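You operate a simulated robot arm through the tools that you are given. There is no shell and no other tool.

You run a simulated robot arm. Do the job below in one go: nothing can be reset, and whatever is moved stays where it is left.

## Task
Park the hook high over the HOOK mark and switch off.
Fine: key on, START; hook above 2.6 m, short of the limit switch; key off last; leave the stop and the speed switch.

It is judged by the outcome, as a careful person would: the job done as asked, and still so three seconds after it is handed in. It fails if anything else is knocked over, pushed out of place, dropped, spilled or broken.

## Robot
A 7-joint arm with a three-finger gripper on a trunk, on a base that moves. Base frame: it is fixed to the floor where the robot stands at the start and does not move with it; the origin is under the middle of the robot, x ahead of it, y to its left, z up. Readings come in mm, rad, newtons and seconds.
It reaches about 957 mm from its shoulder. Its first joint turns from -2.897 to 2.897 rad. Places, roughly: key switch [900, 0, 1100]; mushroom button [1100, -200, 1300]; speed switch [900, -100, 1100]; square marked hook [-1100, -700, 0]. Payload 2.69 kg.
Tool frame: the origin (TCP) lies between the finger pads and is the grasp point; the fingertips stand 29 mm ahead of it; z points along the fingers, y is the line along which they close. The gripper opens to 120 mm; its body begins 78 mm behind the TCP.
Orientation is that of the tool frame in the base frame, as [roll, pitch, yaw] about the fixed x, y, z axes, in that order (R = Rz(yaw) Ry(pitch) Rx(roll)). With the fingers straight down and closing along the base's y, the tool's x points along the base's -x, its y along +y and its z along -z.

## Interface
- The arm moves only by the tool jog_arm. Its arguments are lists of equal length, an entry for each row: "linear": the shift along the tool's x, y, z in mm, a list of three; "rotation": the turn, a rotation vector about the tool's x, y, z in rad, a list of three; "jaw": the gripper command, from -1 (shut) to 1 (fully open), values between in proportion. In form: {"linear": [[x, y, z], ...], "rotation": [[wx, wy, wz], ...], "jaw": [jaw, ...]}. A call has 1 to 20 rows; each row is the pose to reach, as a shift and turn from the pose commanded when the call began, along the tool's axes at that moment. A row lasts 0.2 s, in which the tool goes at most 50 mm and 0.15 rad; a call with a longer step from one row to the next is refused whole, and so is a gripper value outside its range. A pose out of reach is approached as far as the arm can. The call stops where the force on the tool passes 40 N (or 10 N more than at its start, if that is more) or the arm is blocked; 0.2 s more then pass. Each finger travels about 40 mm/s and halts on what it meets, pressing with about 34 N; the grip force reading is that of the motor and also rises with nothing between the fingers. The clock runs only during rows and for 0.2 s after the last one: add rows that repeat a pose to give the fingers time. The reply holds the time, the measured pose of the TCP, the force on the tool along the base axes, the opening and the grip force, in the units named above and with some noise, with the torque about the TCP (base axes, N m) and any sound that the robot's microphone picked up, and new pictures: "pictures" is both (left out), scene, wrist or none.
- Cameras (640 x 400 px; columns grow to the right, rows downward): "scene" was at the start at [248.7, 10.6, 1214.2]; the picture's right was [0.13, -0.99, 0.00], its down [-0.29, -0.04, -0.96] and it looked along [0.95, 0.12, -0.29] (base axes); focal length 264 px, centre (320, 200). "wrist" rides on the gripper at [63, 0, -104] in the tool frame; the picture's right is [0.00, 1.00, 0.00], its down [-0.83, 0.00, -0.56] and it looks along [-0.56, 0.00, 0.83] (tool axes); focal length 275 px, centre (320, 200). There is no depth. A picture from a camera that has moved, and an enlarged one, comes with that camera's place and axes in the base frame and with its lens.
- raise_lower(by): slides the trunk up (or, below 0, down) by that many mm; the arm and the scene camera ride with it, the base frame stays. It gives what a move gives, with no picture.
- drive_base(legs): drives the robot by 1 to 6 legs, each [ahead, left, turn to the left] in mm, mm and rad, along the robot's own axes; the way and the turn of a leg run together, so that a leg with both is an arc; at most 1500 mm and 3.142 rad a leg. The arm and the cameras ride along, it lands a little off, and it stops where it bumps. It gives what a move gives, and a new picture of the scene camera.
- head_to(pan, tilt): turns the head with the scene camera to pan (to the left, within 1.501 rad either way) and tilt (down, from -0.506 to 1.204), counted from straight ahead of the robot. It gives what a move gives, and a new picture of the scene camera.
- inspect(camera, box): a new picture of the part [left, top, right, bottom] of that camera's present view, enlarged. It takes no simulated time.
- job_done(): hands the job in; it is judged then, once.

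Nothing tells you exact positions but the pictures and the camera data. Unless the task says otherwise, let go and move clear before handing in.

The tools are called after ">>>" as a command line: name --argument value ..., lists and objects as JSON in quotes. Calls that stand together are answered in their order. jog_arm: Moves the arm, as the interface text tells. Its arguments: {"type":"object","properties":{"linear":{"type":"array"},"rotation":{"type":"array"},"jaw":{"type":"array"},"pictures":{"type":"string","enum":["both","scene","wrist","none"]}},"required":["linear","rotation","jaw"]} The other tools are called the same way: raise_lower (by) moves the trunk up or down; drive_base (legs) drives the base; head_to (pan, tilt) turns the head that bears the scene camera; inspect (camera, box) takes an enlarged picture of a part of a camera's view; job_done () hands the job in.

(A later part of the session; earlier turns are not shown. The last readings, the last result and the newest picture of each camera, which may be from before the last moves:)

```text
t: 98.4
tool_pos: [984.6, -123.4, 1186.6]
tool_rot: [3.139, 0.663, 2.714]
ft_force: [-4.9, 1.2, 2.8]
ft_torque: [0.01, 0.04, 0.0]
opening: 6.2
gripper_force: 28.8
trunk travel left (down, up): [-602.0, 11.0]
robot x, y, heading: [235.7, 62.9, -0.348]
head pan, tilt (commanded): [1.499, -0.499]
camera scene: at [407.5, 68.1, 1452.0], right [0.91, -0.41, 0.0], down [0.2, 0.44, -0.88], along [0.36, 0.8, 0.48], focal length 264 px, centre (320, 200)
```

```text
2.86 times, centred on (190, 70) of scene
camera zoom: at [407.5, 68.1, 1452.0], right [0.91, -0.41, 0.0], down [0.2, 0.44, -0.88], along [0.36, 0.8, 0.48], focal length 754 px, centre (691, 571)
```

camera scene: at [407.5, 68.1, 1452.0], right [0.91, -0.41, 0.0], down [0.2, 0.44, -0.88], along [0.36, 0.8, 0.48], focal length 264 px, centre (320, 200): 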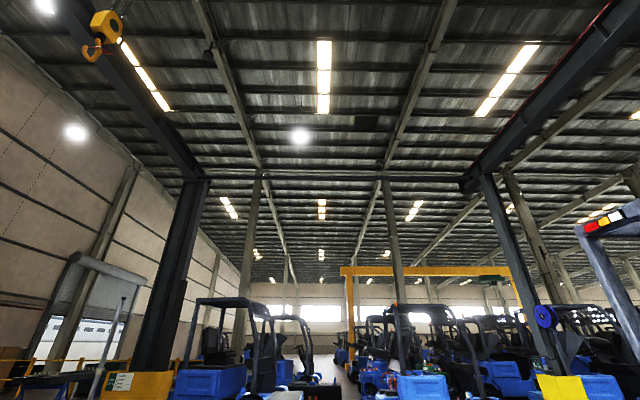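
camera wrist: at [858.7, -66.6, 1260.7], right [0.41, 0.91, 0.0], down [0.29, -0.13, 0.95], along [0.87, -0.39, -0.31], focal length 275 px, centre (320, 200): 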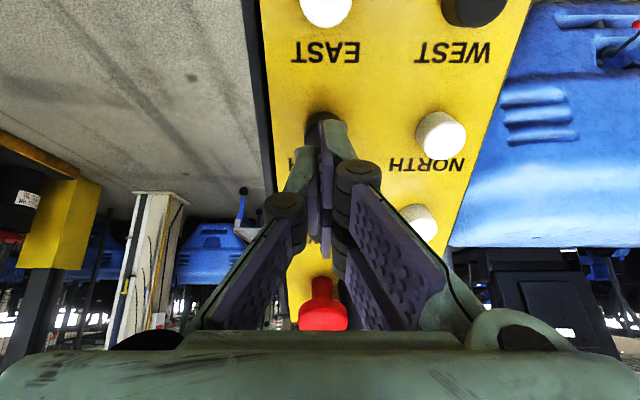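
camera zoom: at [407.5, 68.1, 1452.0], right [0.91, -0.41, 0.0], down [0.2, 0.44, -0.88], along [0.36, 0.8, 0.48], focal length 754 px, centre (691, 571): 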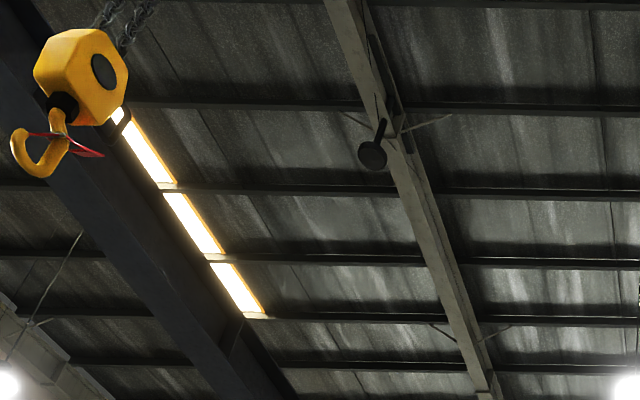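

Horizontal travel is fast (~0.4 m/s). I'll release at once and see where the hook settles.

>>> jog_arm --linear '[[0, 0, -20], [0, 0, -39], [0, 0, -39], [0, 0, -39], [0, 0, -39]]' --rotation '[[0, 0, 0], [0, 0, 0], [0, 0, 0], [0, 0, 0], [0, 0, 0]]' --jaw '[-1, -1, -1, -1, -1]' --pictures "scene"

>>> jog_arm --linear '[[0, 0, 0], [0, 0, 0], [0, 0, 0], [0, 0, 0]]' --rotation '[[0, 0, 0], [0, 0, 0], [0, 0, 0], [0, 0, 0]]' --jaw '[-1, -1, -1, -1]' --pictures "scene"

>>> jog_arm --linear '[[0, 0, 0], [0, 0, 0], [0, 0, 0], [0, 0, 0]]' --rotation '[[0, 0, 0], [0, 0, 0], [0, 0, 0], [0, 0, 0]]' --jaw '[-1, -1, -1, -1]' --pictures "scene"

```text
t: 99.6
tool_pos: [963.2, -113.2, 1215.7]
tool_rot: [3.14, 0.662, 2.714]
ft_force: [0.1, -0.2, 0.0]
ft_torque: [-0.03, 0.01, 0.03]
opening: 0.2
gripper_force: 28.3
trunk travel left (down, up): [-602.0, 11.0]
robot x, y, heading: [231.5, 62.0, -0.353]
head pan, tilt (commanded): [1.499, -0.499]
camera scene: at [408.2, 67.9, 1451.9], right [0.91, -0.41, 0.0], down [0.2, 0.44, -0.88], along [0.36, 0.8, 0.48], focal length 264 px, centre (320, 200)
```

scene: 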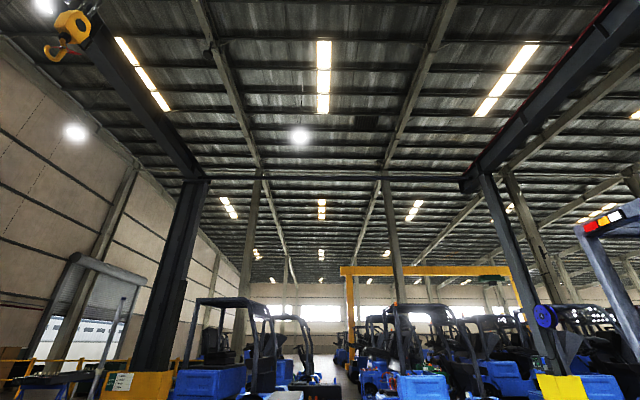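

```text
t: 100.6
tool_pos: [963.7, -114.0, 1216.3]
tool_rot: [3.14, 0.663, 2.717]
ft_force: [-0.6, 0.7, 0.4]
ft_torque: [0.01, 0.0, 0.0]
opening: 0.0
gripper_force: 29.1
trunk travel left (down, up): [-602.0, 11.0]
robot x, y, heading: [234.7, 62.1, -0.351]
head pan, tilt (commanded): [1.499, -0.499]
camera scene: at [408.2, 67.9, 1451.9], right [0.91, -0.41, 0.0], down [0.2, 0.44, -0.88], along [0.36, 0.8, 0.48], focal length 264 px, centre (320, 200)
```

scene: 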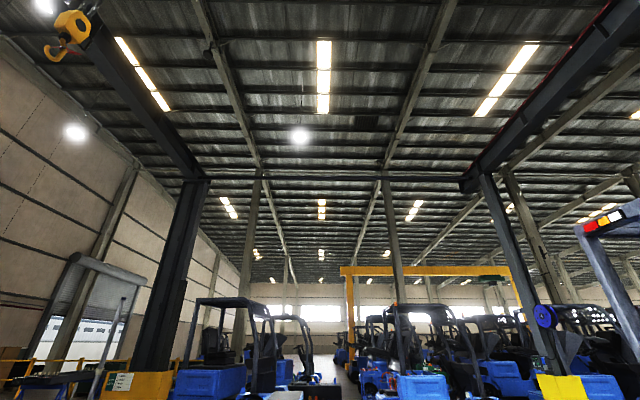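

```text
t: 101.6
tool_pos: [962.6, -112.2, 1216.2]
tool_rot: [3.139, 0.663, 2.716]
ft_force: [0.9, -1.1, -0.7]
ft_torque: [0.01, 0.02, 0.02]
opening: 0.0
gripper_force: 29.1
trunk travel left (down, up): [-602.0, 11.0]
robot x, y, heading: [234.4, 61.0, -0.352]
head pan, tilt (commanded): [1.499, -0.499]
camera scene: at [408.2, 67.9, 1451.9], right [0.91, -0.41, 0.0], down [0.2, 0.44, -0.88], along [0.36, 0.8, 0.48], focal length 264 px, centre (320, 200)
```

scene: 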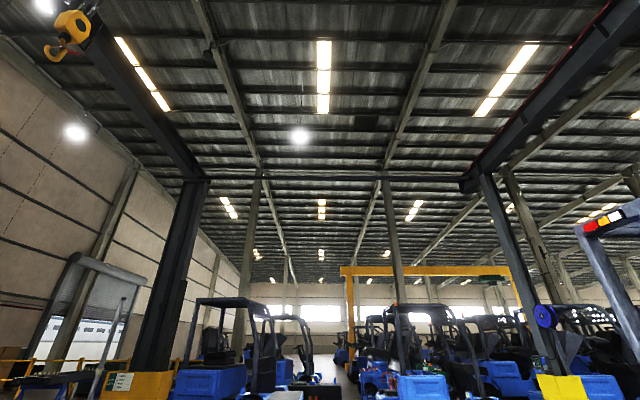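

The hook stopped quickly without visible swing. I'll zoom in to compute its position.

>>> inspect --camera "scene" --box '[0, 0, 160, 100]'

```text
4.00 times, centred on (80, 50) of scene
camera zoom: at [408.2, 67.9, 1451.9], right [0.91, -0.41, 0.0], down [0.2, 0.44, -0.88], along [0.36, 0.8, 0.48], focal length 1056 px, centre (1280, 800)
```

zoom: 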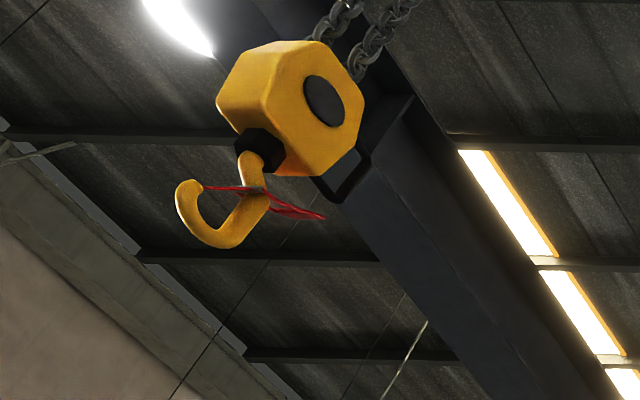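

Travel is about 0.4 m/s with a soft ramp; the hook now sits at about [-508, 1418], some 270 mm past what I need on this axis. I'll move to NORTH and give it a press of about 0.8 s to come back.

>>> jog_arm --linear '[[0, 37, 0], [-1, 74, 1], [-1, 74, 1]]' --rotation '[[0, 0, 0], [0, 0, 0], [0, 0, 0]]' --jaw '[-1, -1, -1]' --pictures "wrist"

>>> inspect --camera "wrist" --box '[220, 40, 420, 200]'

```text
t: 102.4
tool_pos: [994.7, -46.1, 1215.4]
tool_rot: [3.14, 0.661, 2.715]
ft_force: [0.9, 0.0, -0.2]
ft_torque: [-0.04, 0.01, 0.01]
opening: 0.0
gripper_force: 29.0
trunk travel left (down, up): [-602.0, 11.0]
robot x, y, heading: [236.9, 61.0, -0.35]
head pan, tilt (commanded): [1.499, -0.499]
camera wrist: at [891.1, 0.8, 1258.8], right [0.41, 0.91, 0.0], down [0.29, -0.13, 0.95], along [0.87, -0.39, -0.31], focal length 275 px, centre (320, 200)
```

wrist: 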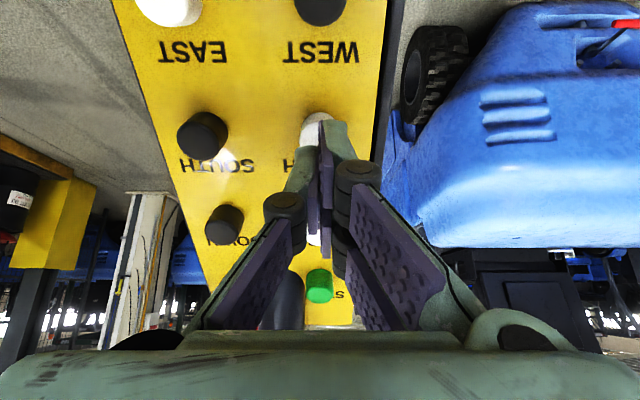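

```text
2.50 times, centred on (320, 120) of wrist
camera zoom: at [891.1, 0.8, 1258.8], right [0.41, 0.91, 0.0], down [0.29, -0.13, 0.95], along [0.87, -0.39, -0.31], focal length 688 px, centre (320, 400)
```

zoom: 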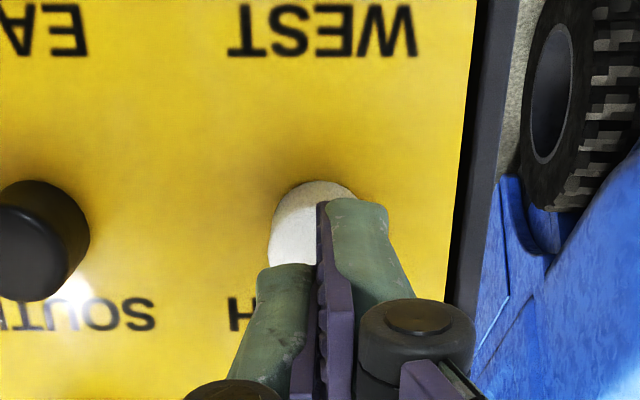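

Aligned over NORTH. Pressing with a 0.8 s hold and releasing.

>>> jog_arm --linear '[[0, 0, 20], [0, 0, 30], [0, 0, 39], [0, 0, 39], [0, 0, 39], [0, 0, 39], [0, 0, 39], [0, 0, 19], [0, 0, 0], [0, 0, 0], [0, 0, 0], [0, 0, 0]]' --rotation '[[0, 0, 0], [0, 0, 0], [0, 0, 0], [0, 0, 0], [0, 0, 0], [0, 0, 0], [0, 0, 0], [0, 0, 0], [0, 0, 0], [0, 0, 0], [0, 0, 0], [0, 0, 0]]' --jaw '[-1, -1, -1, -1, -1, -1, -1, -1, -1, -1, -1, -1]' --pictures "scene"

>>> inspect --camera "scene" --box '[20, 0, 220, 120]'

```text
t: 105.0
tool_pos: [995.7, -45.1, 1216.6]
tool_rot: [3.139, 0.662, 2.717]
ft_force: [0.7, 0.6, 0.2]
ft_torque: [0.07, 0.01, 0.0]
opening: 0.1
gripper_force: 29.2
trunk travel left (down, up): [-602.0, 11.0]
robot x, y, heading: [236.5, 61.1, -0.352]
head pan, tilt (commanded): [1.499, -0.499]
camera scene: at [408.2, 67.9, 1451.9], right [0.91, -0.41, 0.0], down [0.2, 0.44, -0.88], along [0.36, 0.8, 0.48], focal length 264 px, centre (320, 200)
```

scene: 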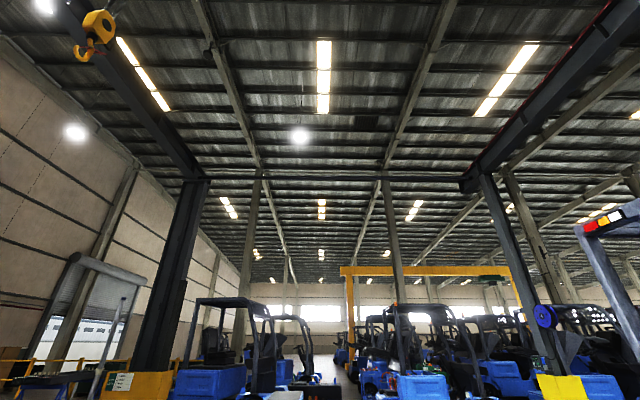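

```text
3.20 times, centred on (120, 60) of scene
camera zoom: at [408.2, 67.9, 1451.9], right [0.91, -0.41, 0.0], down [0.2, 0.44, -0.88], along [0.36, 0.8, 0.48], focal length 844 px, centre (960, 648)
```

zoom: 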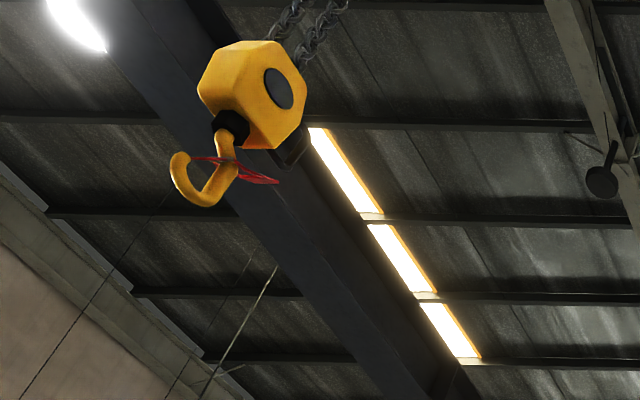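

The hook moved back 150 mm (now about [-370, 1356]); I'll trim later. Facing the panel, NORTH is ahead, so EAST should send the hook to the right, which is the long leg needed. Moving over EAST.

>>> jog_arm --linear '[[27, -27, -5], [54, -54, -5], [72, -73, -2], [72, -73, -2]]' --rotation '[[0, 0, 0], [0, 0, 0], [0, 0, 0], [0, 0, 0]]' --jaw '[-1, -1, -1, -1]' --pictures "wrist"

>>> inspect --camera "wrist" --box '[220, 40, 420, 200]'

```text
t: 106.0
tool_pos: [912.9, -88.1, 1173.8]
tool_rot: [3.138, 0.661, 2.716]
ft_force: [0.2, 0.6, -0.8]
ft_torque: [-0.01, 0.01, 0.01]
opening: 0.0
gripper_force: 28.1
trunk travel left (down, up): [-602.0, 11.0]
robot x, y, heading: [235.2, 61.7, -0.353]
head pan, tilt (commanded): [1.499, -0.499]
camera wrist: at [808.9, -41.5, 1218.0], right [0.41, 0.91, 0.0], down [0.29, -0.13, 0.95], along [0.87, -0.39, -0.31], focal length 275 px, centre (320, 200)
```

wrist: 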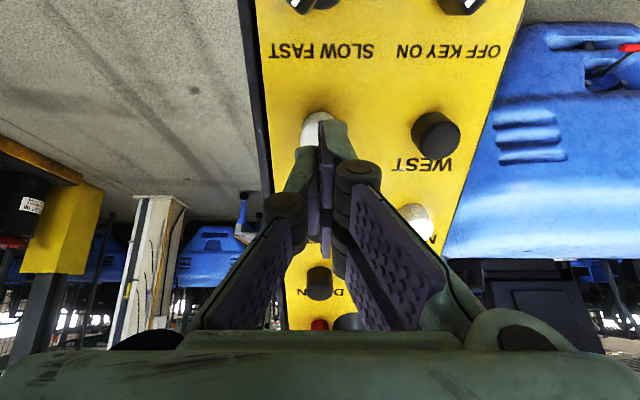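

```text
2.50 times, centred on (320, 120) of wrist
camera zoom: at [808.9, -41.5, 1218.0], right [0.41, 0.91, 0.0], down [0.29, -0.13, 0.95], along [0.87, -0.39, -0.31], focal length 688 px, centre (320, 400)
```

zoom: 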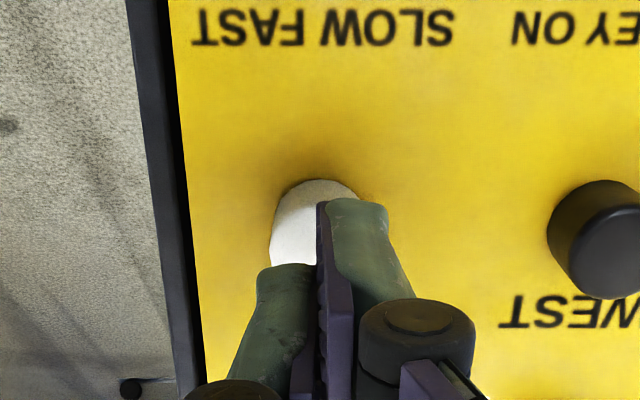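

Aligned over EAST, well clear of the speed switch. Pressing and watching the hook.

>>> jog_arm --linear '[[0, 0, 20], [0, 0, 30], [0, 0, 39], [0, 0, 39], [0, 0, 39], [0, 0, 39]]' --rotation '[[0, 0, 0], [0, 0, 0], [0, 0, 0], [0, 0, 0], [0, 0, 0], [0, 0, 0]]' --jaw '[-1, -1, -1, -1, -1, -1]' --pictures "scene"

>>> inspect --camera "scene" --box '[0, 0, 200, 120]'

```text
t: 107.4
tool_pos: [934.2, -99.2, 1143.5]
tool_rot: [3.14, 0.663, 2.715]
ft_force: [-2.1, 0.6, 2.7]
ft_torque: [-0.03, 0.06, 0.02]
opening: 0.0
gripper_force: 28.2
trunk travel left (down, up): [-602.0, 11.0]
robot x, y, heading: [233.7, 62.7, -0.347]
head pan, tilt (commanded): [1.499, -0.499]
camera scene: at [407.7, 68.0, 1452.0], right [0.91, -0.41, 0.0], down [0.2, 0.44, -0.88], along [0.36, 0.8, 0.48], focal length 264 px, centre (320, 200)
```

scene: 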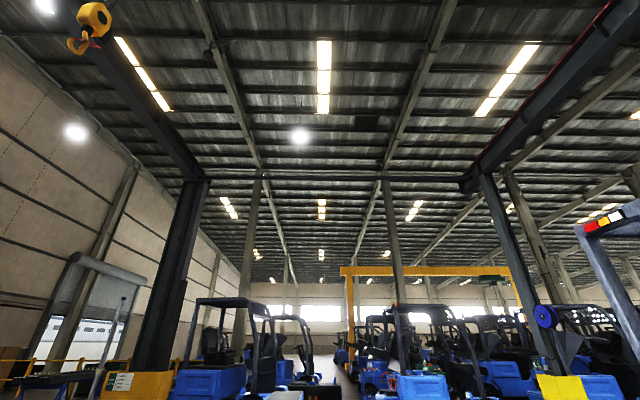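

```text
3.20 times, centred on (100, 60) of scene
camera zoom: at [407.7, 68.0, 1452.0], right [0.91, -0.41, 0.0], down [0.2, 0.44, -0.88], along [0.36, 0.8, 0.48], focal length 844 px, centre (1024, 648)
```

zoom: 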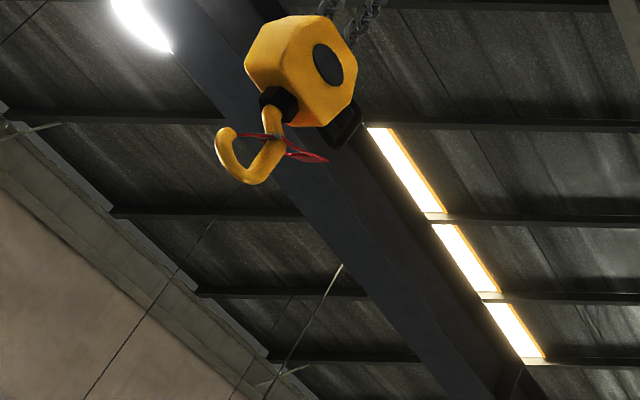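

EAST moves the hook the right way. Holding on and measuring the speed.

>>> jog_arm --linear '[[0, 0, 0], [0, 0, 0], [0, 0, 0], [0, 0, 0]]' --rotation '[[0, 0, 0], [0, 0, 0], [0, 0, 0], [0, 0, 0]]' --jaw '[-1, -1, -1, -1]' --pictures "scene"

>>> inspect --camera "scene" --box '[0, 0, 200, 120]'

```text
t: 108.4
tool_pos: [933.5, -98.3, 1143.2]
tool_rot: [3.14, 0.664, 2.716]
ft_force: [-2.0, 0.9, 2.8]
ft_torque: [-0.01, -0.02, -0.01]
opening: 0.0
gripper_force: 28.8
trunk travel left (down, up): [-602.0, 11.0]
robot x, y, heading: [232.3, 60.8, -0.353]
head pan, tilt (commanded): [1.499, -0.499]
camera scene: at [407.7, 68.0, 1451.9], right [0.91, -0.41, 0.0], down [0.2, 0.44, -0.88], along [0.36, 0.8, 0.48], focal length 264 px, centre (320, 200)
```

scene: 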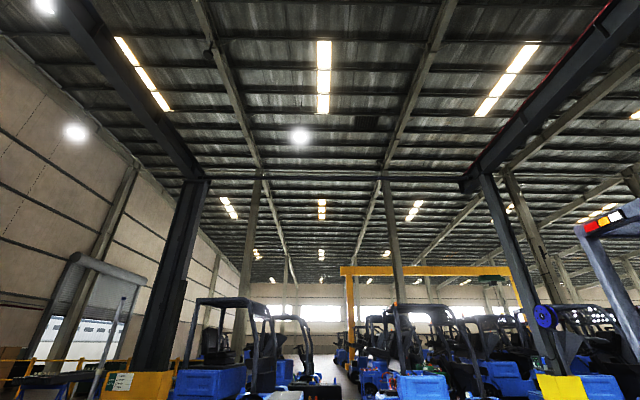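

```text
3.20 times, centred on (100, 60) of scene
camera zoom: at [407.7, 68.0, 1451.9], right [0.91, -0.41, 0.0], down [0.2, 0.44, -0.88], along [0.36, 0.8, 0.48], focal length 844 px, centre (1024, 648)
```

zoom: 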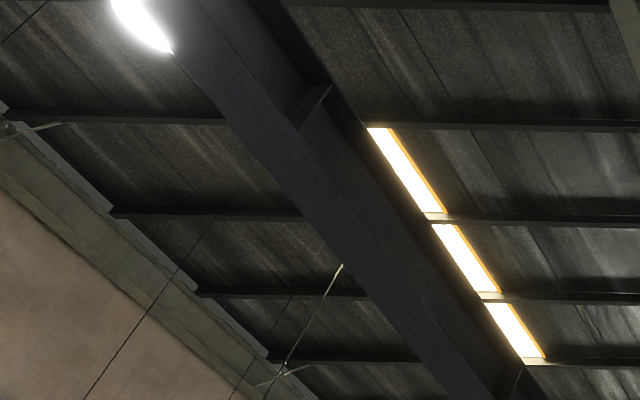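

The hook has already left this view, so I'll swing the head to the other side while EAST stays pressed (about 2.6 s) to catch it coming into view there.

>>> head_to --pan -1.5 --tilt -0.5

```text
t: 111.0
tool_pos: [933.4, -98.6, 1143.4]
tool_rot: [3.14, 0.663, 2.717]
ft_force: [-1.6, 0.5, 3.5]
ft_torque: [0.0, -0.06, -0.03]
opening: 0.0
gripper_force: 28.5
trunk travel left (down, up): [-602.0, 11.0]
robot x, y, heading: [232.7, 62.4, -0.353]
head pan, tilt (commanded): [-1.499, -0.499]
camera scene: at [361.8, -57.6, 1451.9], right [-0.96, 0.28, 0.0], down [-0.13, -0.46, -0.88], along [-0.24, -0.84, 0.48], focal length 264 px, centre (320, 200)
```

scene: 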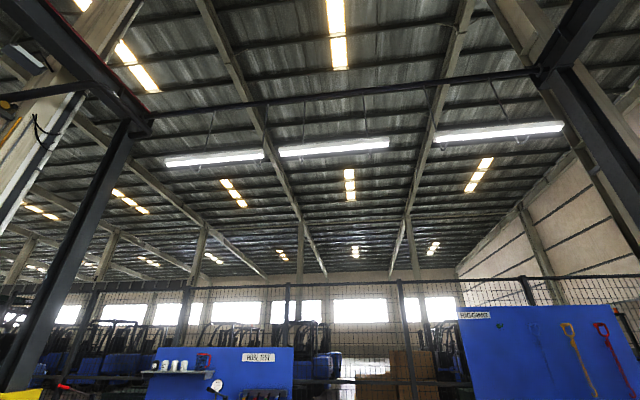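

Not in view yet (expected to appear only past ~1.8 m of travel). I'll hold 0.6 s more, then release and look.

>>> jog_arm --linear '[[0, 0, 0], [0, 0, 0], [0, 0, 0], [0, 0, -20], [0, 0, -39], [0, 0, -39], [0, 0, -39], [0, 0, -39], [0, 0, -39]]' --rotation '[[0, 0, 0], [0, 0, 0], [0, 0, 0], [0, 0, 0], [0, 0, 0], [0, 0, 0], [0, 0, 0], [0, 0, 0], [0, 0, 0]]' --jaw '[-1, -1, -1, -1, -1, -1, -1, -1, -1]' --pictures "scene"

```text
t: 113.0
tool_pos: [911.4, -87.7, 1172.6]
tool_rot: [3.141, 0.663, 2.717]
ft_force: [0.8, 0.1, -0.1]
ft_torque: [-0.04, 0.05, -0.01]
opening: 0.1
gripper_force: 28.6
trunk travel left (down, up): [-602.0, 11.0]
robot x, y, heading: [235.8, 64.2, -0.354]
head pan, tilt (commanded): [-1.499, -0.499]
camera scene: at [362.3, -57.7, 1451.9], right [-0.96, 0.28, 0.0], down [-0.13, -0.46, -0.88], along [-0.24, -0.84, 0.48], focal length 264 px, centre (320, 200)
```

scene: 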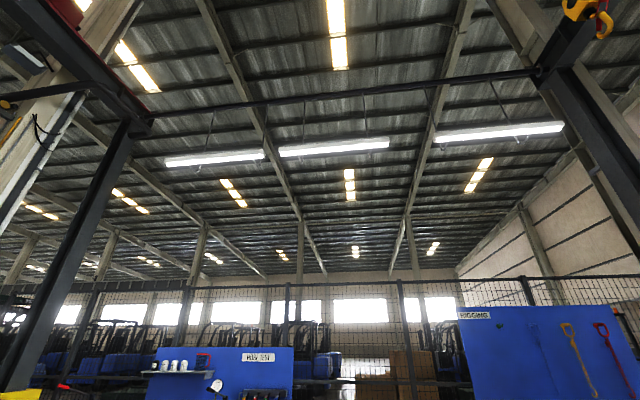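

>>> inspect --camera "scene" --box '[520, 0, 640, 80]'

```text
5.00 times, centred on (580, 40) of scene
camera zoom: at [362.3, -57.7, 1451.9], right [-0.96, 0.28, 0.0], down [-0.13, -0.46, -0.88], along [-0.24, -0.84, 0.48], focal length 1319 px, centre (-980, 1000)
```

zoom: 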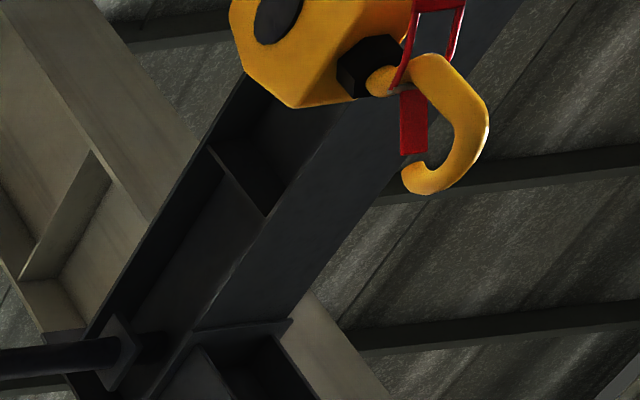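

The hook is now at about [-1148, -375]; the target needs ~295 mm more EAST and then ~146 mm NORTH. Pressing EAST with a 1.0 s hold.

>>> jog_arm --linear '[[0, 0, 20], [0, 0, 30], [0, 0, 39], [0, 0, 39], [0, 0, 39], [0, 0, 39], [0, 0, 39], [0, 0, 39], [0, 0, 19], [0, 0, 0], [0, 0, 0], [0, 0, 0], [0, 0, 0]]' --rotation '[[0, 0, 0], [0, 0, 0], [0, 0, 0], [0, 0, 0], [0, 0, 0], [0, 0, 0], [0, 0, 0], [0, 0, 0], [0, 0, 0], [0, 0, 0], [0, 0, 0], [0, 0, 0], [0, 0, 0]]' --jaw '[-1, -1, -1, -1, -1, -1, -1, -1, -1, -1, -1, -1, -1]' --pictures "scene"

>>> inspect --camera "scene" --box '[500, 0, 640, 110]'

```text
t: 115.8
tool_pos: [911.8, -88.2, 1172.9]
tool_rot: [3.14, 0.661, 2.716]
ft_force: [0.7, 0.4, 0.0]
ft_torque: [-0.01, -0.02, -0.02]
opening: 0.0
gripper_force: 28.5
trunk travel left (down, up): [-602.0, 11.0]
robot x, y, heading: [234.1, 63.2, -0.353]
head pan, tilt (commanded): [-1.499, -0.499]
camera scene: at [362.3, -57.7, 1451.9], right [-0.96, 0.28, 0.0], down [-0.13, -0.46, -0.88], along [-0.24, -0.84, 0.48], focal length 264 px, centre (320, 200)
```

scene: 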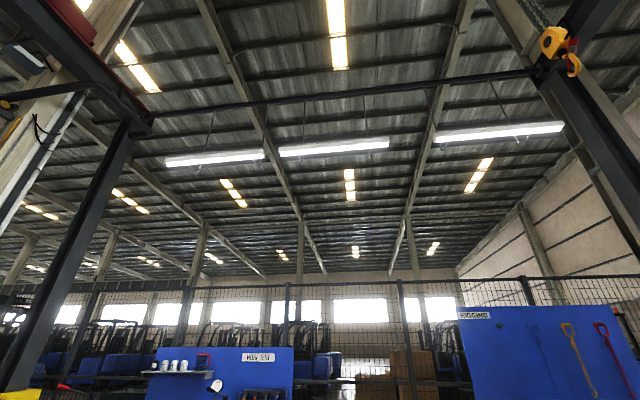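

```text
3.64 times, centred on (570, 55) of scene
camera zoom: at [362.3, -57.7, 1451.9], right [-0.96, 0.28, 0.0], down [-0.13, -0.46, -0.88], along [-0.24, -0.84, 0.48], focal length 960 px, centre (-589, 727)
```

zoom: 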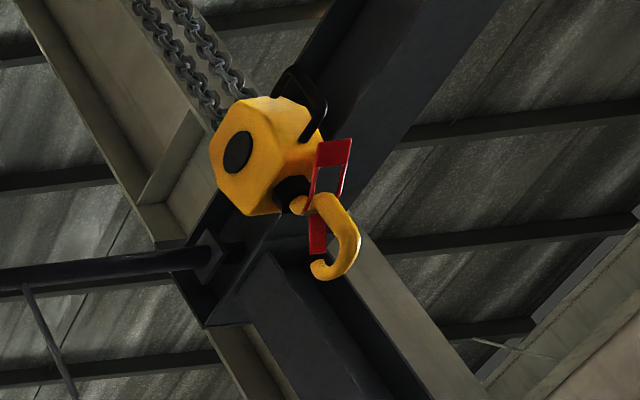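

Now at about [-1241, -569]. One more short EAST (hold 0.6 s, ~80 mm), then NORTH.

>>> jog_arm --linear '[[0, 0, 20], [0, 0, 30], [0, 0, 39], [0, 0, 39], [0, 0, 39], [0, 0, 39], [0, 0, 19], [0, 0, 0], [0, 0, 0], [0, 0, 0]]' --rotation '[[0, 0, 0], [0, 0, 0], [0, 0, 0], [0, 0, 0], [0, 0, 0], [0, 0, 0], [0, 0, 0], [0, 0, 0], [0, 0, 0], [0, 0, 0]]' --jaw '[-1, -1, -1, -1, -1, -1, -1, -1, -1, -1]' --pictures "scene"

>>> inspect --camera "scene" --box '[500, 0, 640, 110]'

>>> jog_arm --linear '[[-30, 27, -5], [-55, 54, -5], [-72, 73, 2], [-72, 73, 2]]' --rotation '[[0, 0, 0], [0, 0, 0], [0, 0, 0], [0, 0, 0]]' --jaw '[-1, -1, -1, -1]' --pictures "wrist"

>>> inspect --camera "wrist" --box '[220, 40, 420, 200]'

```text
t: 118.0
tool_pos: [910.9, -90.1, 1171.9]
tool_rot: [3.142, 0.661, 2.715]
ft_force: [-0.8, -0.6, 0.3]
ft_torque: [-0.03, -0.03, -0.03]
opening: 0.0
gripper_force: 28.7
trunk travel left (down, up): [-602.0, 11.0]
robot x, y, heading: [235.7, 61.2, -0.35]
head pan, tilt (commanded): [-1.499, -0.499]
camera scene: at [362.2, -57.7, 1451.9], right [-0.96, 0.28, 0.0], down [-0.13, -0.46, -0.88], along [-0.24, -0.84, 0.48], focal length 264 px, centre (320, 200)
```

scene: 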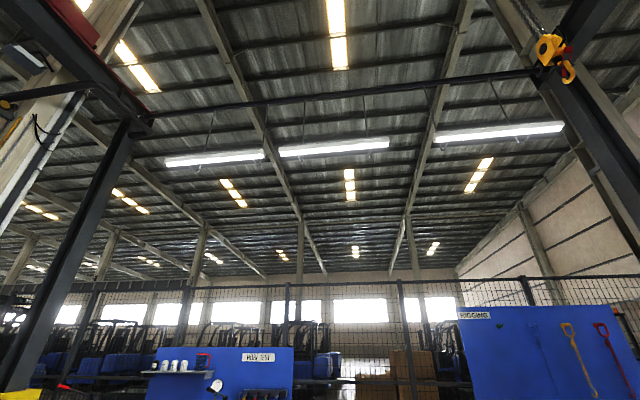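

```text
3.64 times, centred on (570, 55) of scene
camera zoom: at [362.2, -57.7, 1451.9], right [-0.96, 0.28, 0.0], down [-0.13, -0.46, -0.88], along [-0.24, -0.84, 0.48], focal length 960 px, centre (-589, 727)
```

zoom: 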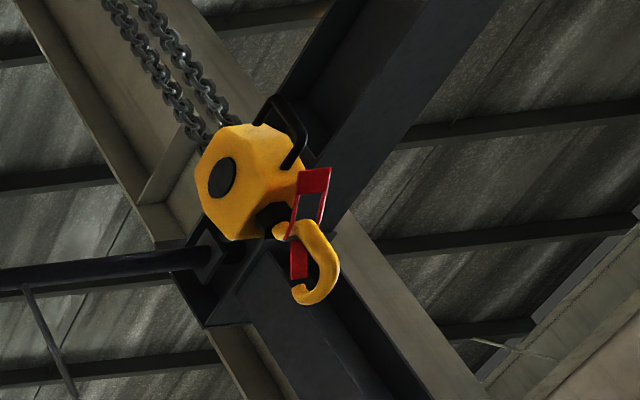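

```text
t: 119.0
tool_pos: [993.1, -46.1, 1214.5]
tool_rot: [-3.141, 0.661, 2.715]
ft_force: [-0.3, 0.0, 0.5]
ft_torque: [0.01, -0.03, 0.01]
opening: 0.0
gripper_force: 28.4
trunk travel left (down, up): [-602.0, 11.0]
robot x, y, heading: [231.9, 62.9, -0.353]
head pan, tilt (commanded): [-1.499, -0.499]
camera wrist: at [889.6, 0.4, 1259.7], right [0.41, 0.91, 0.0], down [0.29, -0.13, 0.95], along [0.87, -0.39, -0.31], focal length 275 px, centre (320, 200)
```

wrist: 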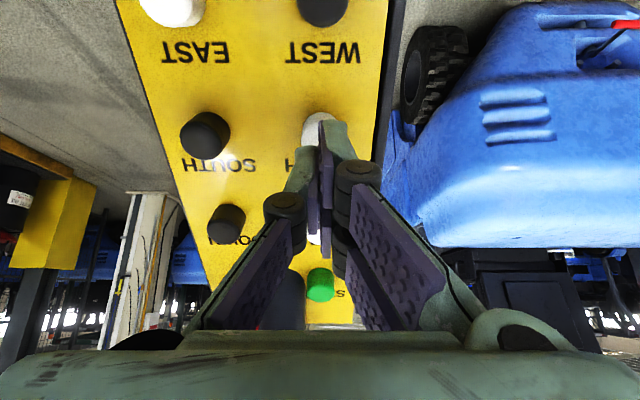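

```text
2.50 times, centred on (320, 120) of wrist
camera zoom: at [889.6, 0.4, 1259.7], right [0.41, 0.91, 0.0], down [0.29, -0.13, 0.95], along [0.87, -0.39, -0.31], focal length 688 px, centre (320, 400)
```

zoom: 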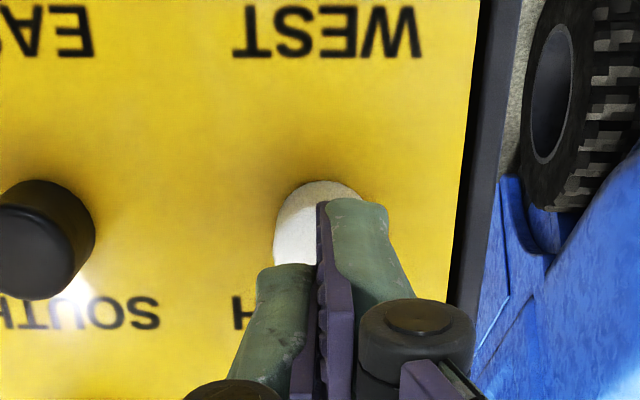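

Remaining error is ~35 mm EAST and ~143 mm NORTH. Pressing NORTH with a 0.8 s hold.

>>> jog_arm --linear '[[0, 0, 20], [0, 0, 30], [0, 0, 39], [0, 0, 39], [0, 0, 39], [0, 0, 39], [0, 0, 39], [0, 0, 19], [0, 0, 0], [0, 0, 0], [0, 0, 0], [0, 0, 0]]' --rotation '[[0, 0, 0], [0, 0, 0], [0, 0, 0], [0, 0, 0], [0, 0, 0], [0, 0, 0], [0, 0, 0], [0, 0, 0], [0, 0, 0], [0, 0, 0], [0, 0, 0], [0, 0, 0]]' --jaw '[-1, -1, -1, -1, -1, -1, -1, -1, -1, -1, -1, -1]' --pictures "scene"

>>> inspect --camera "scene" --box '[490, 0, 630, 110]'

```text
t: 121.6
tool_pos: [993.2, -46.1, 1216.7]
tool_rot: [3.14, 0.662, 2.714]
ft_force: [0.4, -0.1, 0.1]
ft_torque: [0.01, -0.02, 0.0]
opening: 0.1
gripper_force: 28.8
trunk travel left (down, up): [-602.0, 11.0]
robot x, y, heading: [237.3, 64.7, -0.349]
head pan, tilt (commanded): [-1.499, -0.499]
camera scene: at [362.3, -57.7, 1451.9], right [-0.96, 0.28, 0.0], down [-0.13, -0.46, -0.88], along [-0.24, -0.84, 0.48], focal length 264 px, centre (320, 200)
```

scene: 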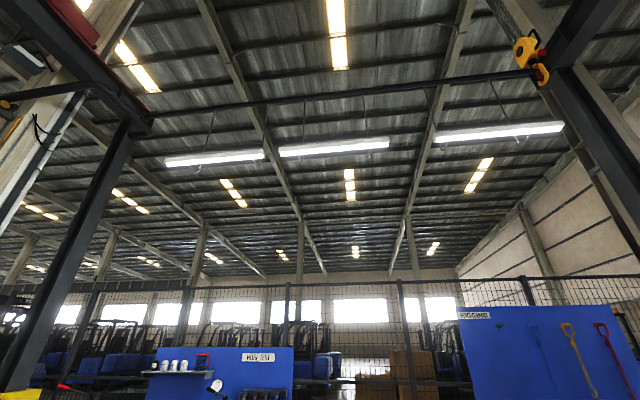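

```text
3.64 times, centred on (560, 55) of scene
camera zoom: at [362.3, -57.7, 1451.9], right [-0.96, 0.28, 0.0], down [-0.13, -0.46, -0.88], along [-0.24, -0.84, 0.48], focal length 960 px, centre (-553, 727)
```

zoom: 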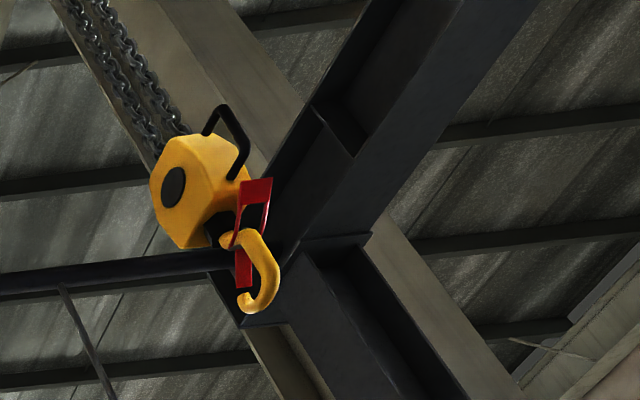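

The hook is now at about [-1132, -663], i.e. within ~40 mm of the mark's centre. I'll check the display before deciding on a last trim.

>>> head_to --pan 0.2 --tilt 0.0

>>> inspect --camera "scene" --box '[280, 90, 400, 170]'

```text
t: 123.3
tool_pos: [992.7, -45.8, 1215.4]
tool_rot: [3.14, 0.661, 2.717]
ft_force: [-0.2, 0.3, -1.1]
ft_torque: [-0.04, -0.02, 0.03]
opening: 0.0
gripper_force: 28.6
trunk travel left (down, up): [-602.0, 11.0]
robot x, y, heading: [233.6, 60.3, -0.351]
head pan, tilt (commanded): [0.201, 0.0]
camera scene: at [469.7, -6.8, 1411.8], right [-0.15, -0.99, 0.0], down [0.0, 0.0, -1.0], along [0.99, -0.15, 0.0], focal length 264 px, centre (320, 200)
```

scene: 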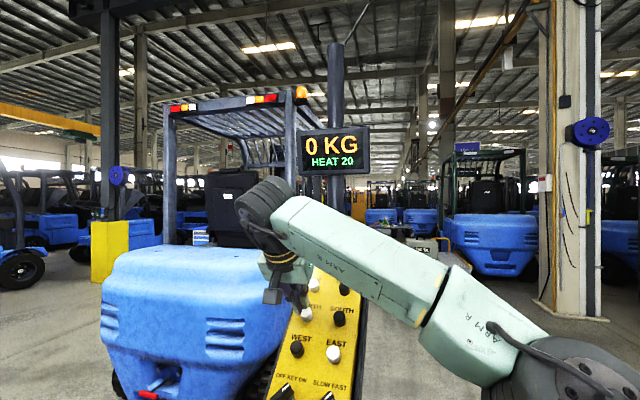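

```text
5.00 times, centred on (340, 130) of scene
camera zoom: at [469.7, -6.8, 1411.8], right [-0.15, -0.99, 0.0], down [0.0, 0.0, -1.0], along [0.99, -0.15, 0.0], focal length 1319 px, centre (220, 550)
```

zoom: 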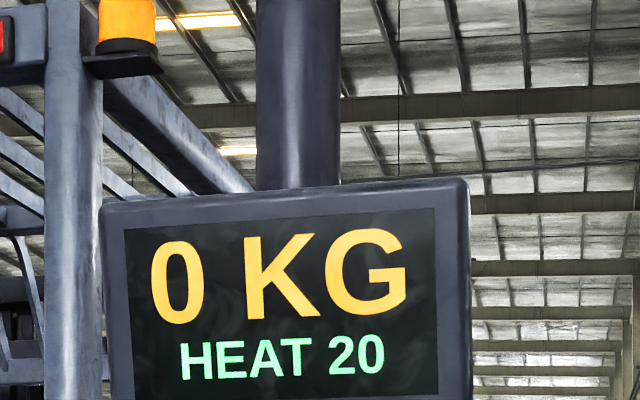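

HEAT is still 20, all normal. I'll do one last small EAST trim (~45 mm) to centre the hook better.

>>> head_to --pan -1.5 --tilt -0.5

>>> jog_arm --linear '[[27, -27, -5], [54, -54, -5], [72, -73, -2], [72, -73, -2]]' --rotation '[[0, 0, 0], [0, 0, 0], [0, 0, 0], [0, 0, 0]]' --jaw '[-1, -1, -1, -1]' --pictures "wrist"

>>> inspect --camera "wrist" --box '[220, 40, 420, 200]'

```text
t: 125.1
tool_pos: [993.3, -46.9, 1216.3]
tool_rot: [3.141, 0.664, 2.714]
ft_force: [0.0, 0.3, -0.8]
ft_torque: [0.02, 0.0, 0.01]
opening: 0.0
gripper_force: 28.9
trunk travel left (down, up): [-602.0, 11.0]
robot x, y, heading: [233.7, 67.6, -0.35]
head pan, tilt (commanded): [-1.499, -0.499]
camera scene: at [362.3, -57.7, 1451.8], right [-0.96, 0.28, 0.0], down [-0.13, -0.46, -0.88], along [-0.24, -0.84, 0.48], focal length 264 px, centre (320, 200)
```

scene: 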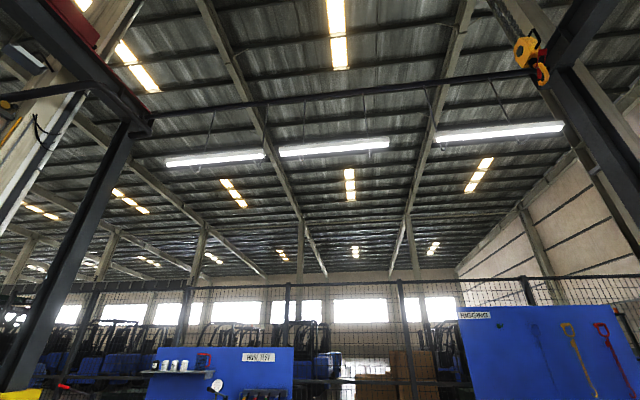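

```text
t: 126.1
tool_pos: [910.6, -88.4, 1175.0]
tool_rot: [3.141, 0.661, 2.714]
ft_force: [0.0, -1.0, -0.8]
ft_torque: [0.04, 0.0, -0.01]
opening: 0.0
gripper_force: 28.4
trunk travel left (down, up): [-602.0, 11.0]
robot x, y, heading: [236.3, 65.9, -0.353]
head pan, tilt (commanded): [-1.499, -0.499]
camera wrist: at [806.9, -41.5, 1219.0], right [0.41, 0.91, 0.0], down [0.29, -0.13, 0.95], along [0.87, -0.39, -0.31], focal length 275 px, centre (320, 200)
```

wrist: 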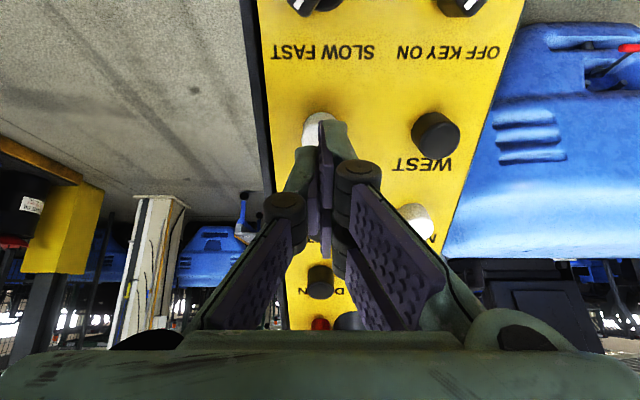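

```text
2.50 times, centred on (320, 120) of wrist
camera zoom: at [806.9, -41.5, 1219.0], right [0.41, 0.91, 0.0], down [0.29, -0.13, 0.95], along [0.87, -0.39, -0.31], focal length 688 px, centre (320, 400)
```

zoom: 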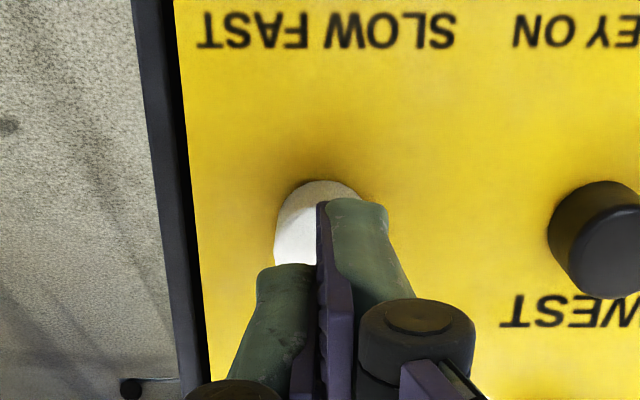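

Aligned over EAST; giving the short trim press.

>>> jog_arm --linear '[[0, 0, 20], [0, 0, 30], [0, 0, 39], [0, 0, 39], [0, 0, 39], [0, 0, 39], [0, 0, 19], [0, 0, 0], [0, 0, -20], [0, 0, -30], [0, 0, -30]]' --rotation '[[0, 0, 0], [0, 0, 0], [0, 0, 0], [0, 0, 0], [0, 0, 0], [0, 0, 0], [0, 0, 0], [0, 0, 0], [0, 0, 0], [0, 0, 0], [0, 0, 0]]' --jaw '[-1, -1, -1, -1, -1, -1, -1, -1, -1, -1, -1]' --pictures "scene"

>>> inspect --camera "scene" --box '[490, 0, 630, 110]'

```text
t: 128.5
tool_pos: [894.5, -81.5, 1197.3]
tool_rot: [3.141, 0.664, 2.716]
ft_force: [-0.6, -0.6, 0.3]
ft_torque: [0.0, -0.01, -0.02]
opening: 0.0
gripper_force: 28.6
trunk travel left (down, up): [-602.0, 11.0]
robot x, y, heading: [235.2, 60.3, -0.35]
head pan, tilt (commanded): [-1.499, -0.499]
camera scene: at [362.3, -57.7, 1451.9], right [-0.96, 0.28, 0.0], down [-0.13, -0.46, -0.88], along [-0.24, -0.84, 0.48], focal length 264 px, centre (320, 200)
```

scene: 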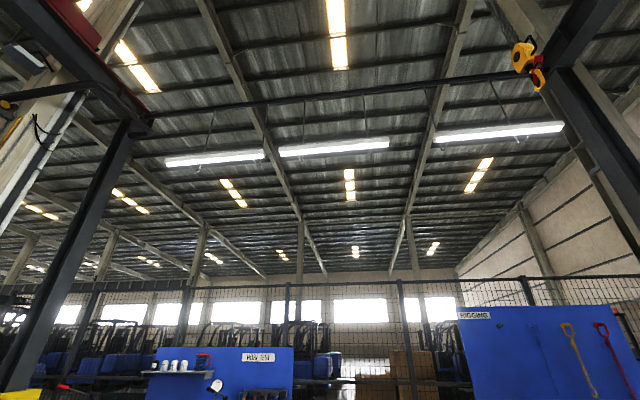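

```text
3.64 times, centred on (560, 55) of scene
camera zoom: at [362.3, -57.7, 1451.9], right [-0.96, 0.28, 0.0], down [-0.13, -0.46, -0.88], along [-0.24, -0.84, 0.48], focal length 960 px, centre (-553, 727)
```

zoom: 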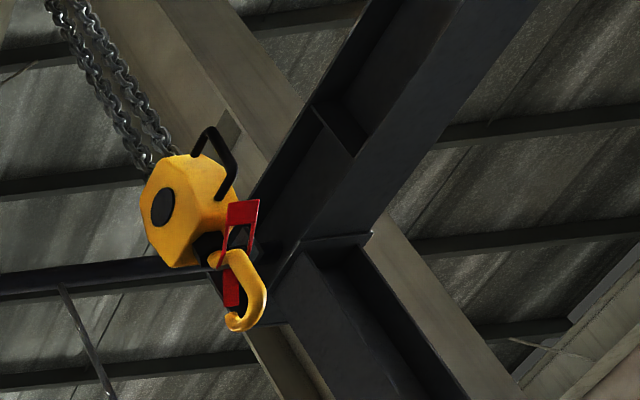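

The hook is now at about [-1145, -694], within ~15 mm of the mark centre, tip at ~2.74 m. Next I'll go back over the key, spin the hand +0.8 rad to match the ON position, with jaws slightly open.

>>> jog_arm --linear '[[20, 18, -20], [45, 40, -39], [65, 60, -39], [79, 74, -39], [79, 74, -39]]' --rotation '[[0, 0, 0], [0, 0, 0], [0, 0, 0], [0, 0, 0], [0, 0, 0]]' --jaw '[-0.8, -0.6, -0.45, -0.45, -0.45]' --pictures "none"

>>> jog_arm --linear '[[0, 0, 0], [0, 0, 0], [0, 0, 0], [0, 0, 0], [0, 0, 0], [0, 0, 0], [0, 0, 0]]' --rotation '[[0, 0, 0.13], [0, 0, 0.26], [0, 0, 0.39], [0, 0, 0.52], [0, 0, 0.65], [0, 0, 0.75], [0, 0, 0.8]]' --jaw '[-0.45, -0.45, -0.45, -0.45, -0.45, -0.45, -0.45]' --pictures "wrist"

>>> inspect --camera "wrist" --box '[220, 20, 420, 180]'

```text
t: 129.7
tool_pos: [846.2, 20.9, 1179.8]
tool_rot: [3.139, 0.663, 2.715]
ft_force: [1.0, 0.0, 0.1]
ft_torque: [0.0, 0.01, 0.01]
opening: 32.9
gripper_force: 0.0
trunk travel left (down, up): [-602.0, 11.0]
robot x, y, heading: [234.7, 58.9, -0.352]
head pan, tilt (commanded): [-1.499, -0.499]
```

```text
t: 131.3
tool_pos: [846.4, 22.2, 1180.1]
tool_rot: [2.631, 0.442, 1.798]
ft_force: [-0.8, -0.6, -1.0]
ft_torque: [0.02, 0.01, -0.01]
opening: 32.9
gripper_force: 0.0
trunk travel left (down, up): [-602.0, 11.0]
robot x, y, heading: [231.9, 58.9, -0.344]
head pan, tilt (commanded): [-1.499, -0.499]
camera wrist: at [774.8, 103.9, 1235.3], right [0.8, 0.4, 0.44], down [-0.14, -0.59, 0.8], along [0.58, -0.7, -0.42], focal length 275 px, centre (320, 200)
```

wrist: 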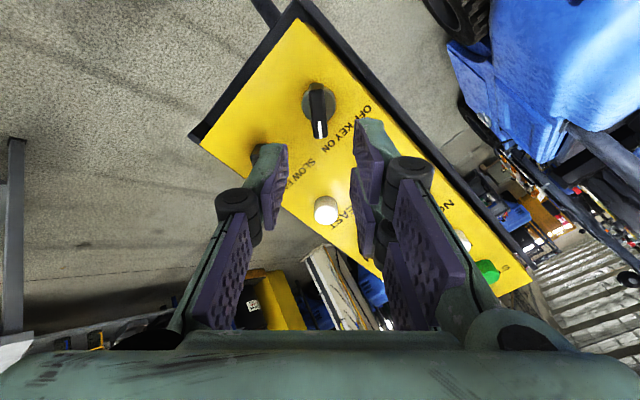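

```text
2.50 times, centred on (320, 100) of wrist
camera zoom: at [774.8, 103.9, 1235.3], right [0.8, 0.4, 0.44], down [-0.14, -0.59, 0.8], along [0.58, -0.7, -0.42], focal length 688 px, centre (320, 450)
```

zoom: 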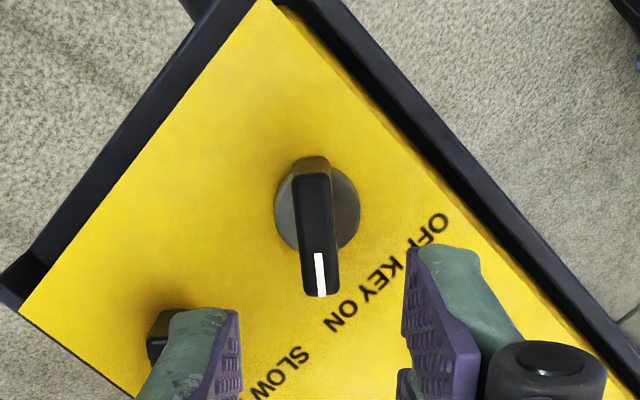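

Aligned with the handle at ON. Advancing to straddle it.

>>> jog_arm --linear '[[0, 0, 25], [0, 0, 50], [0, 0, 62], [0, 0, 62]]' --rotation '[[0, 0, 0], [0, 0, 0], [0, 0, 0], [0, 0, 0]]' --jaw '[-0.45, -0.45, -0.45, -0.45]' --pictures "wrist"

>>> inspect --camera "wrist" --box '[220, 60, 420, 220]'

```text
t: 132.3
tool_pos: [881.6, 5.5, 1130.9]
tool_rot: [2.629, 0.441, 1.799]
ft_force: [0.1, 0.3, 0.7]
ft_torque: [-0.02, -0.01, 0.07]
opening: 33.3
gripper_force: 0.2
trunk travel left (down, up): [-602.0, 11.0]
robot x, y, heading: [231.0, 62.5, -0.351]
head pan, tilt (commanded): [-1.499, -0.499]
camera wrist: at [809.4, 87.6, 1186.2], right [0.8, 0.41, 0.44], down [-0.14, -0.59, 0.8], along [0.58, -0.7, -0.42], focal length 275 px, centre (320, 200)
```

wrist: 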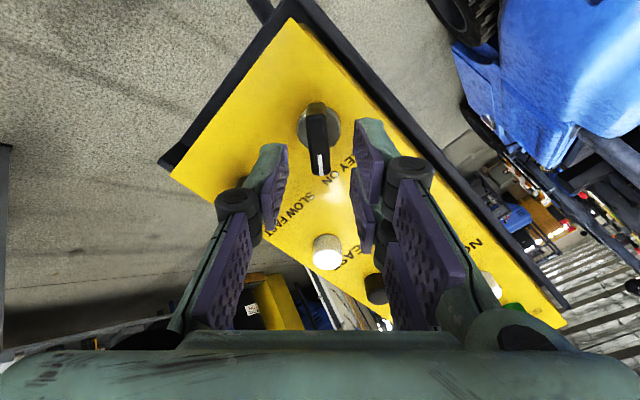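

```text
2.50 times, centred on (320, 140) of wrist
camera zoom: at [809.4, 87.6, 1186.2], right [0.8, 0.41, 0.44], down [-0.14, -0.59, 0.8], along [0.58, -0.7, -0.42], focal length 688 px, centre (320, 350)
```

zoom: 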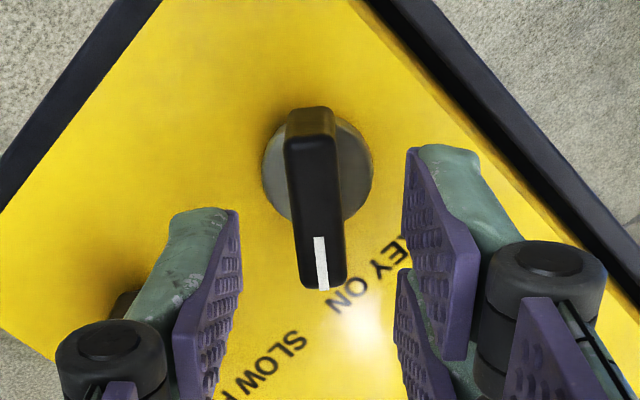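

The handle is about 0.08 rad off the jaw axis; I'll correct the spin, then advance fully.

>>> jog_arm --linear '[[0, -1, 0], [0, -1, 15], [0, -1, 30], [0, -1, 38], [0, -1, 38]]' --rotation '[[0, 0, -0.07], [0, 0, -0.07], [0, 0, -0.07], [0, 0, -0.07], [0, 0, -0.07]]' --jaw '[-0.45, -0.45, -0.45, -0.45, -0.45]' --pictures "wrist"

>>> inspect --camera "wrist" --box '[220, 80, 420, 240]'

```text
t: 133.5
tool_pos: [902.1, -5.0, 1100.4]
tool_rot: [2.661, 0.474, 1.866]
ft_force: [-0.2, 0.4, -0.4]
ft_torque: [0.0, 0.02, -0.03]
opening: 33.5
gripper_force: 0.0
trunk travel left (down, up): [-602.0, 11.0]
robot x, y, heading: [233.8, 61.6, -0.354]
head pan, tilt (commanded): [-1.499, -0.499]
camera wrist: at [827.3, 74.8, 1153.8], right [0.78, 0.47, 0.41], down [-0.09, -0.56, 0.82], along [0.61, -0.68, -0.4], focal length 275 px, centre (320, 200)
```

wrist: 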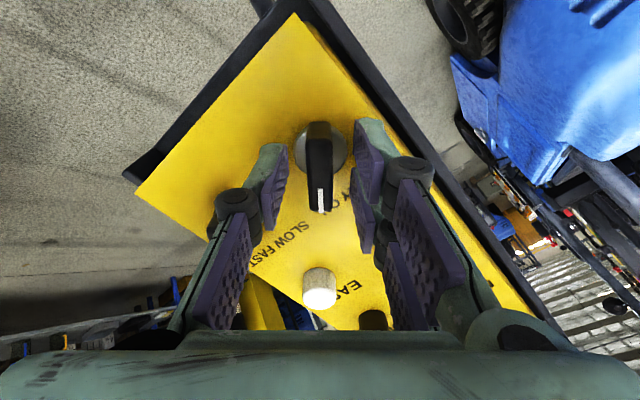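

```text
2.50 times, centred on (320, 160) of wrist
camera zoom: at [827.3, 74.8, 1153.8], right [0.78, 0.47, 0.41], down [-0.09, -0.56, 0.82], along [0.61, -0.68, -0.4], focal length 688 px, centre (320, 300)
```

zoom: 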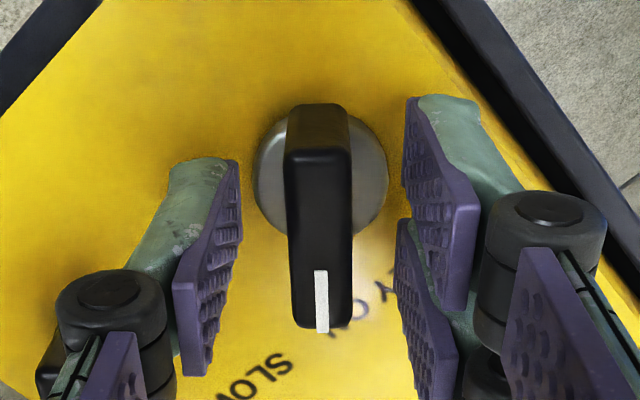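

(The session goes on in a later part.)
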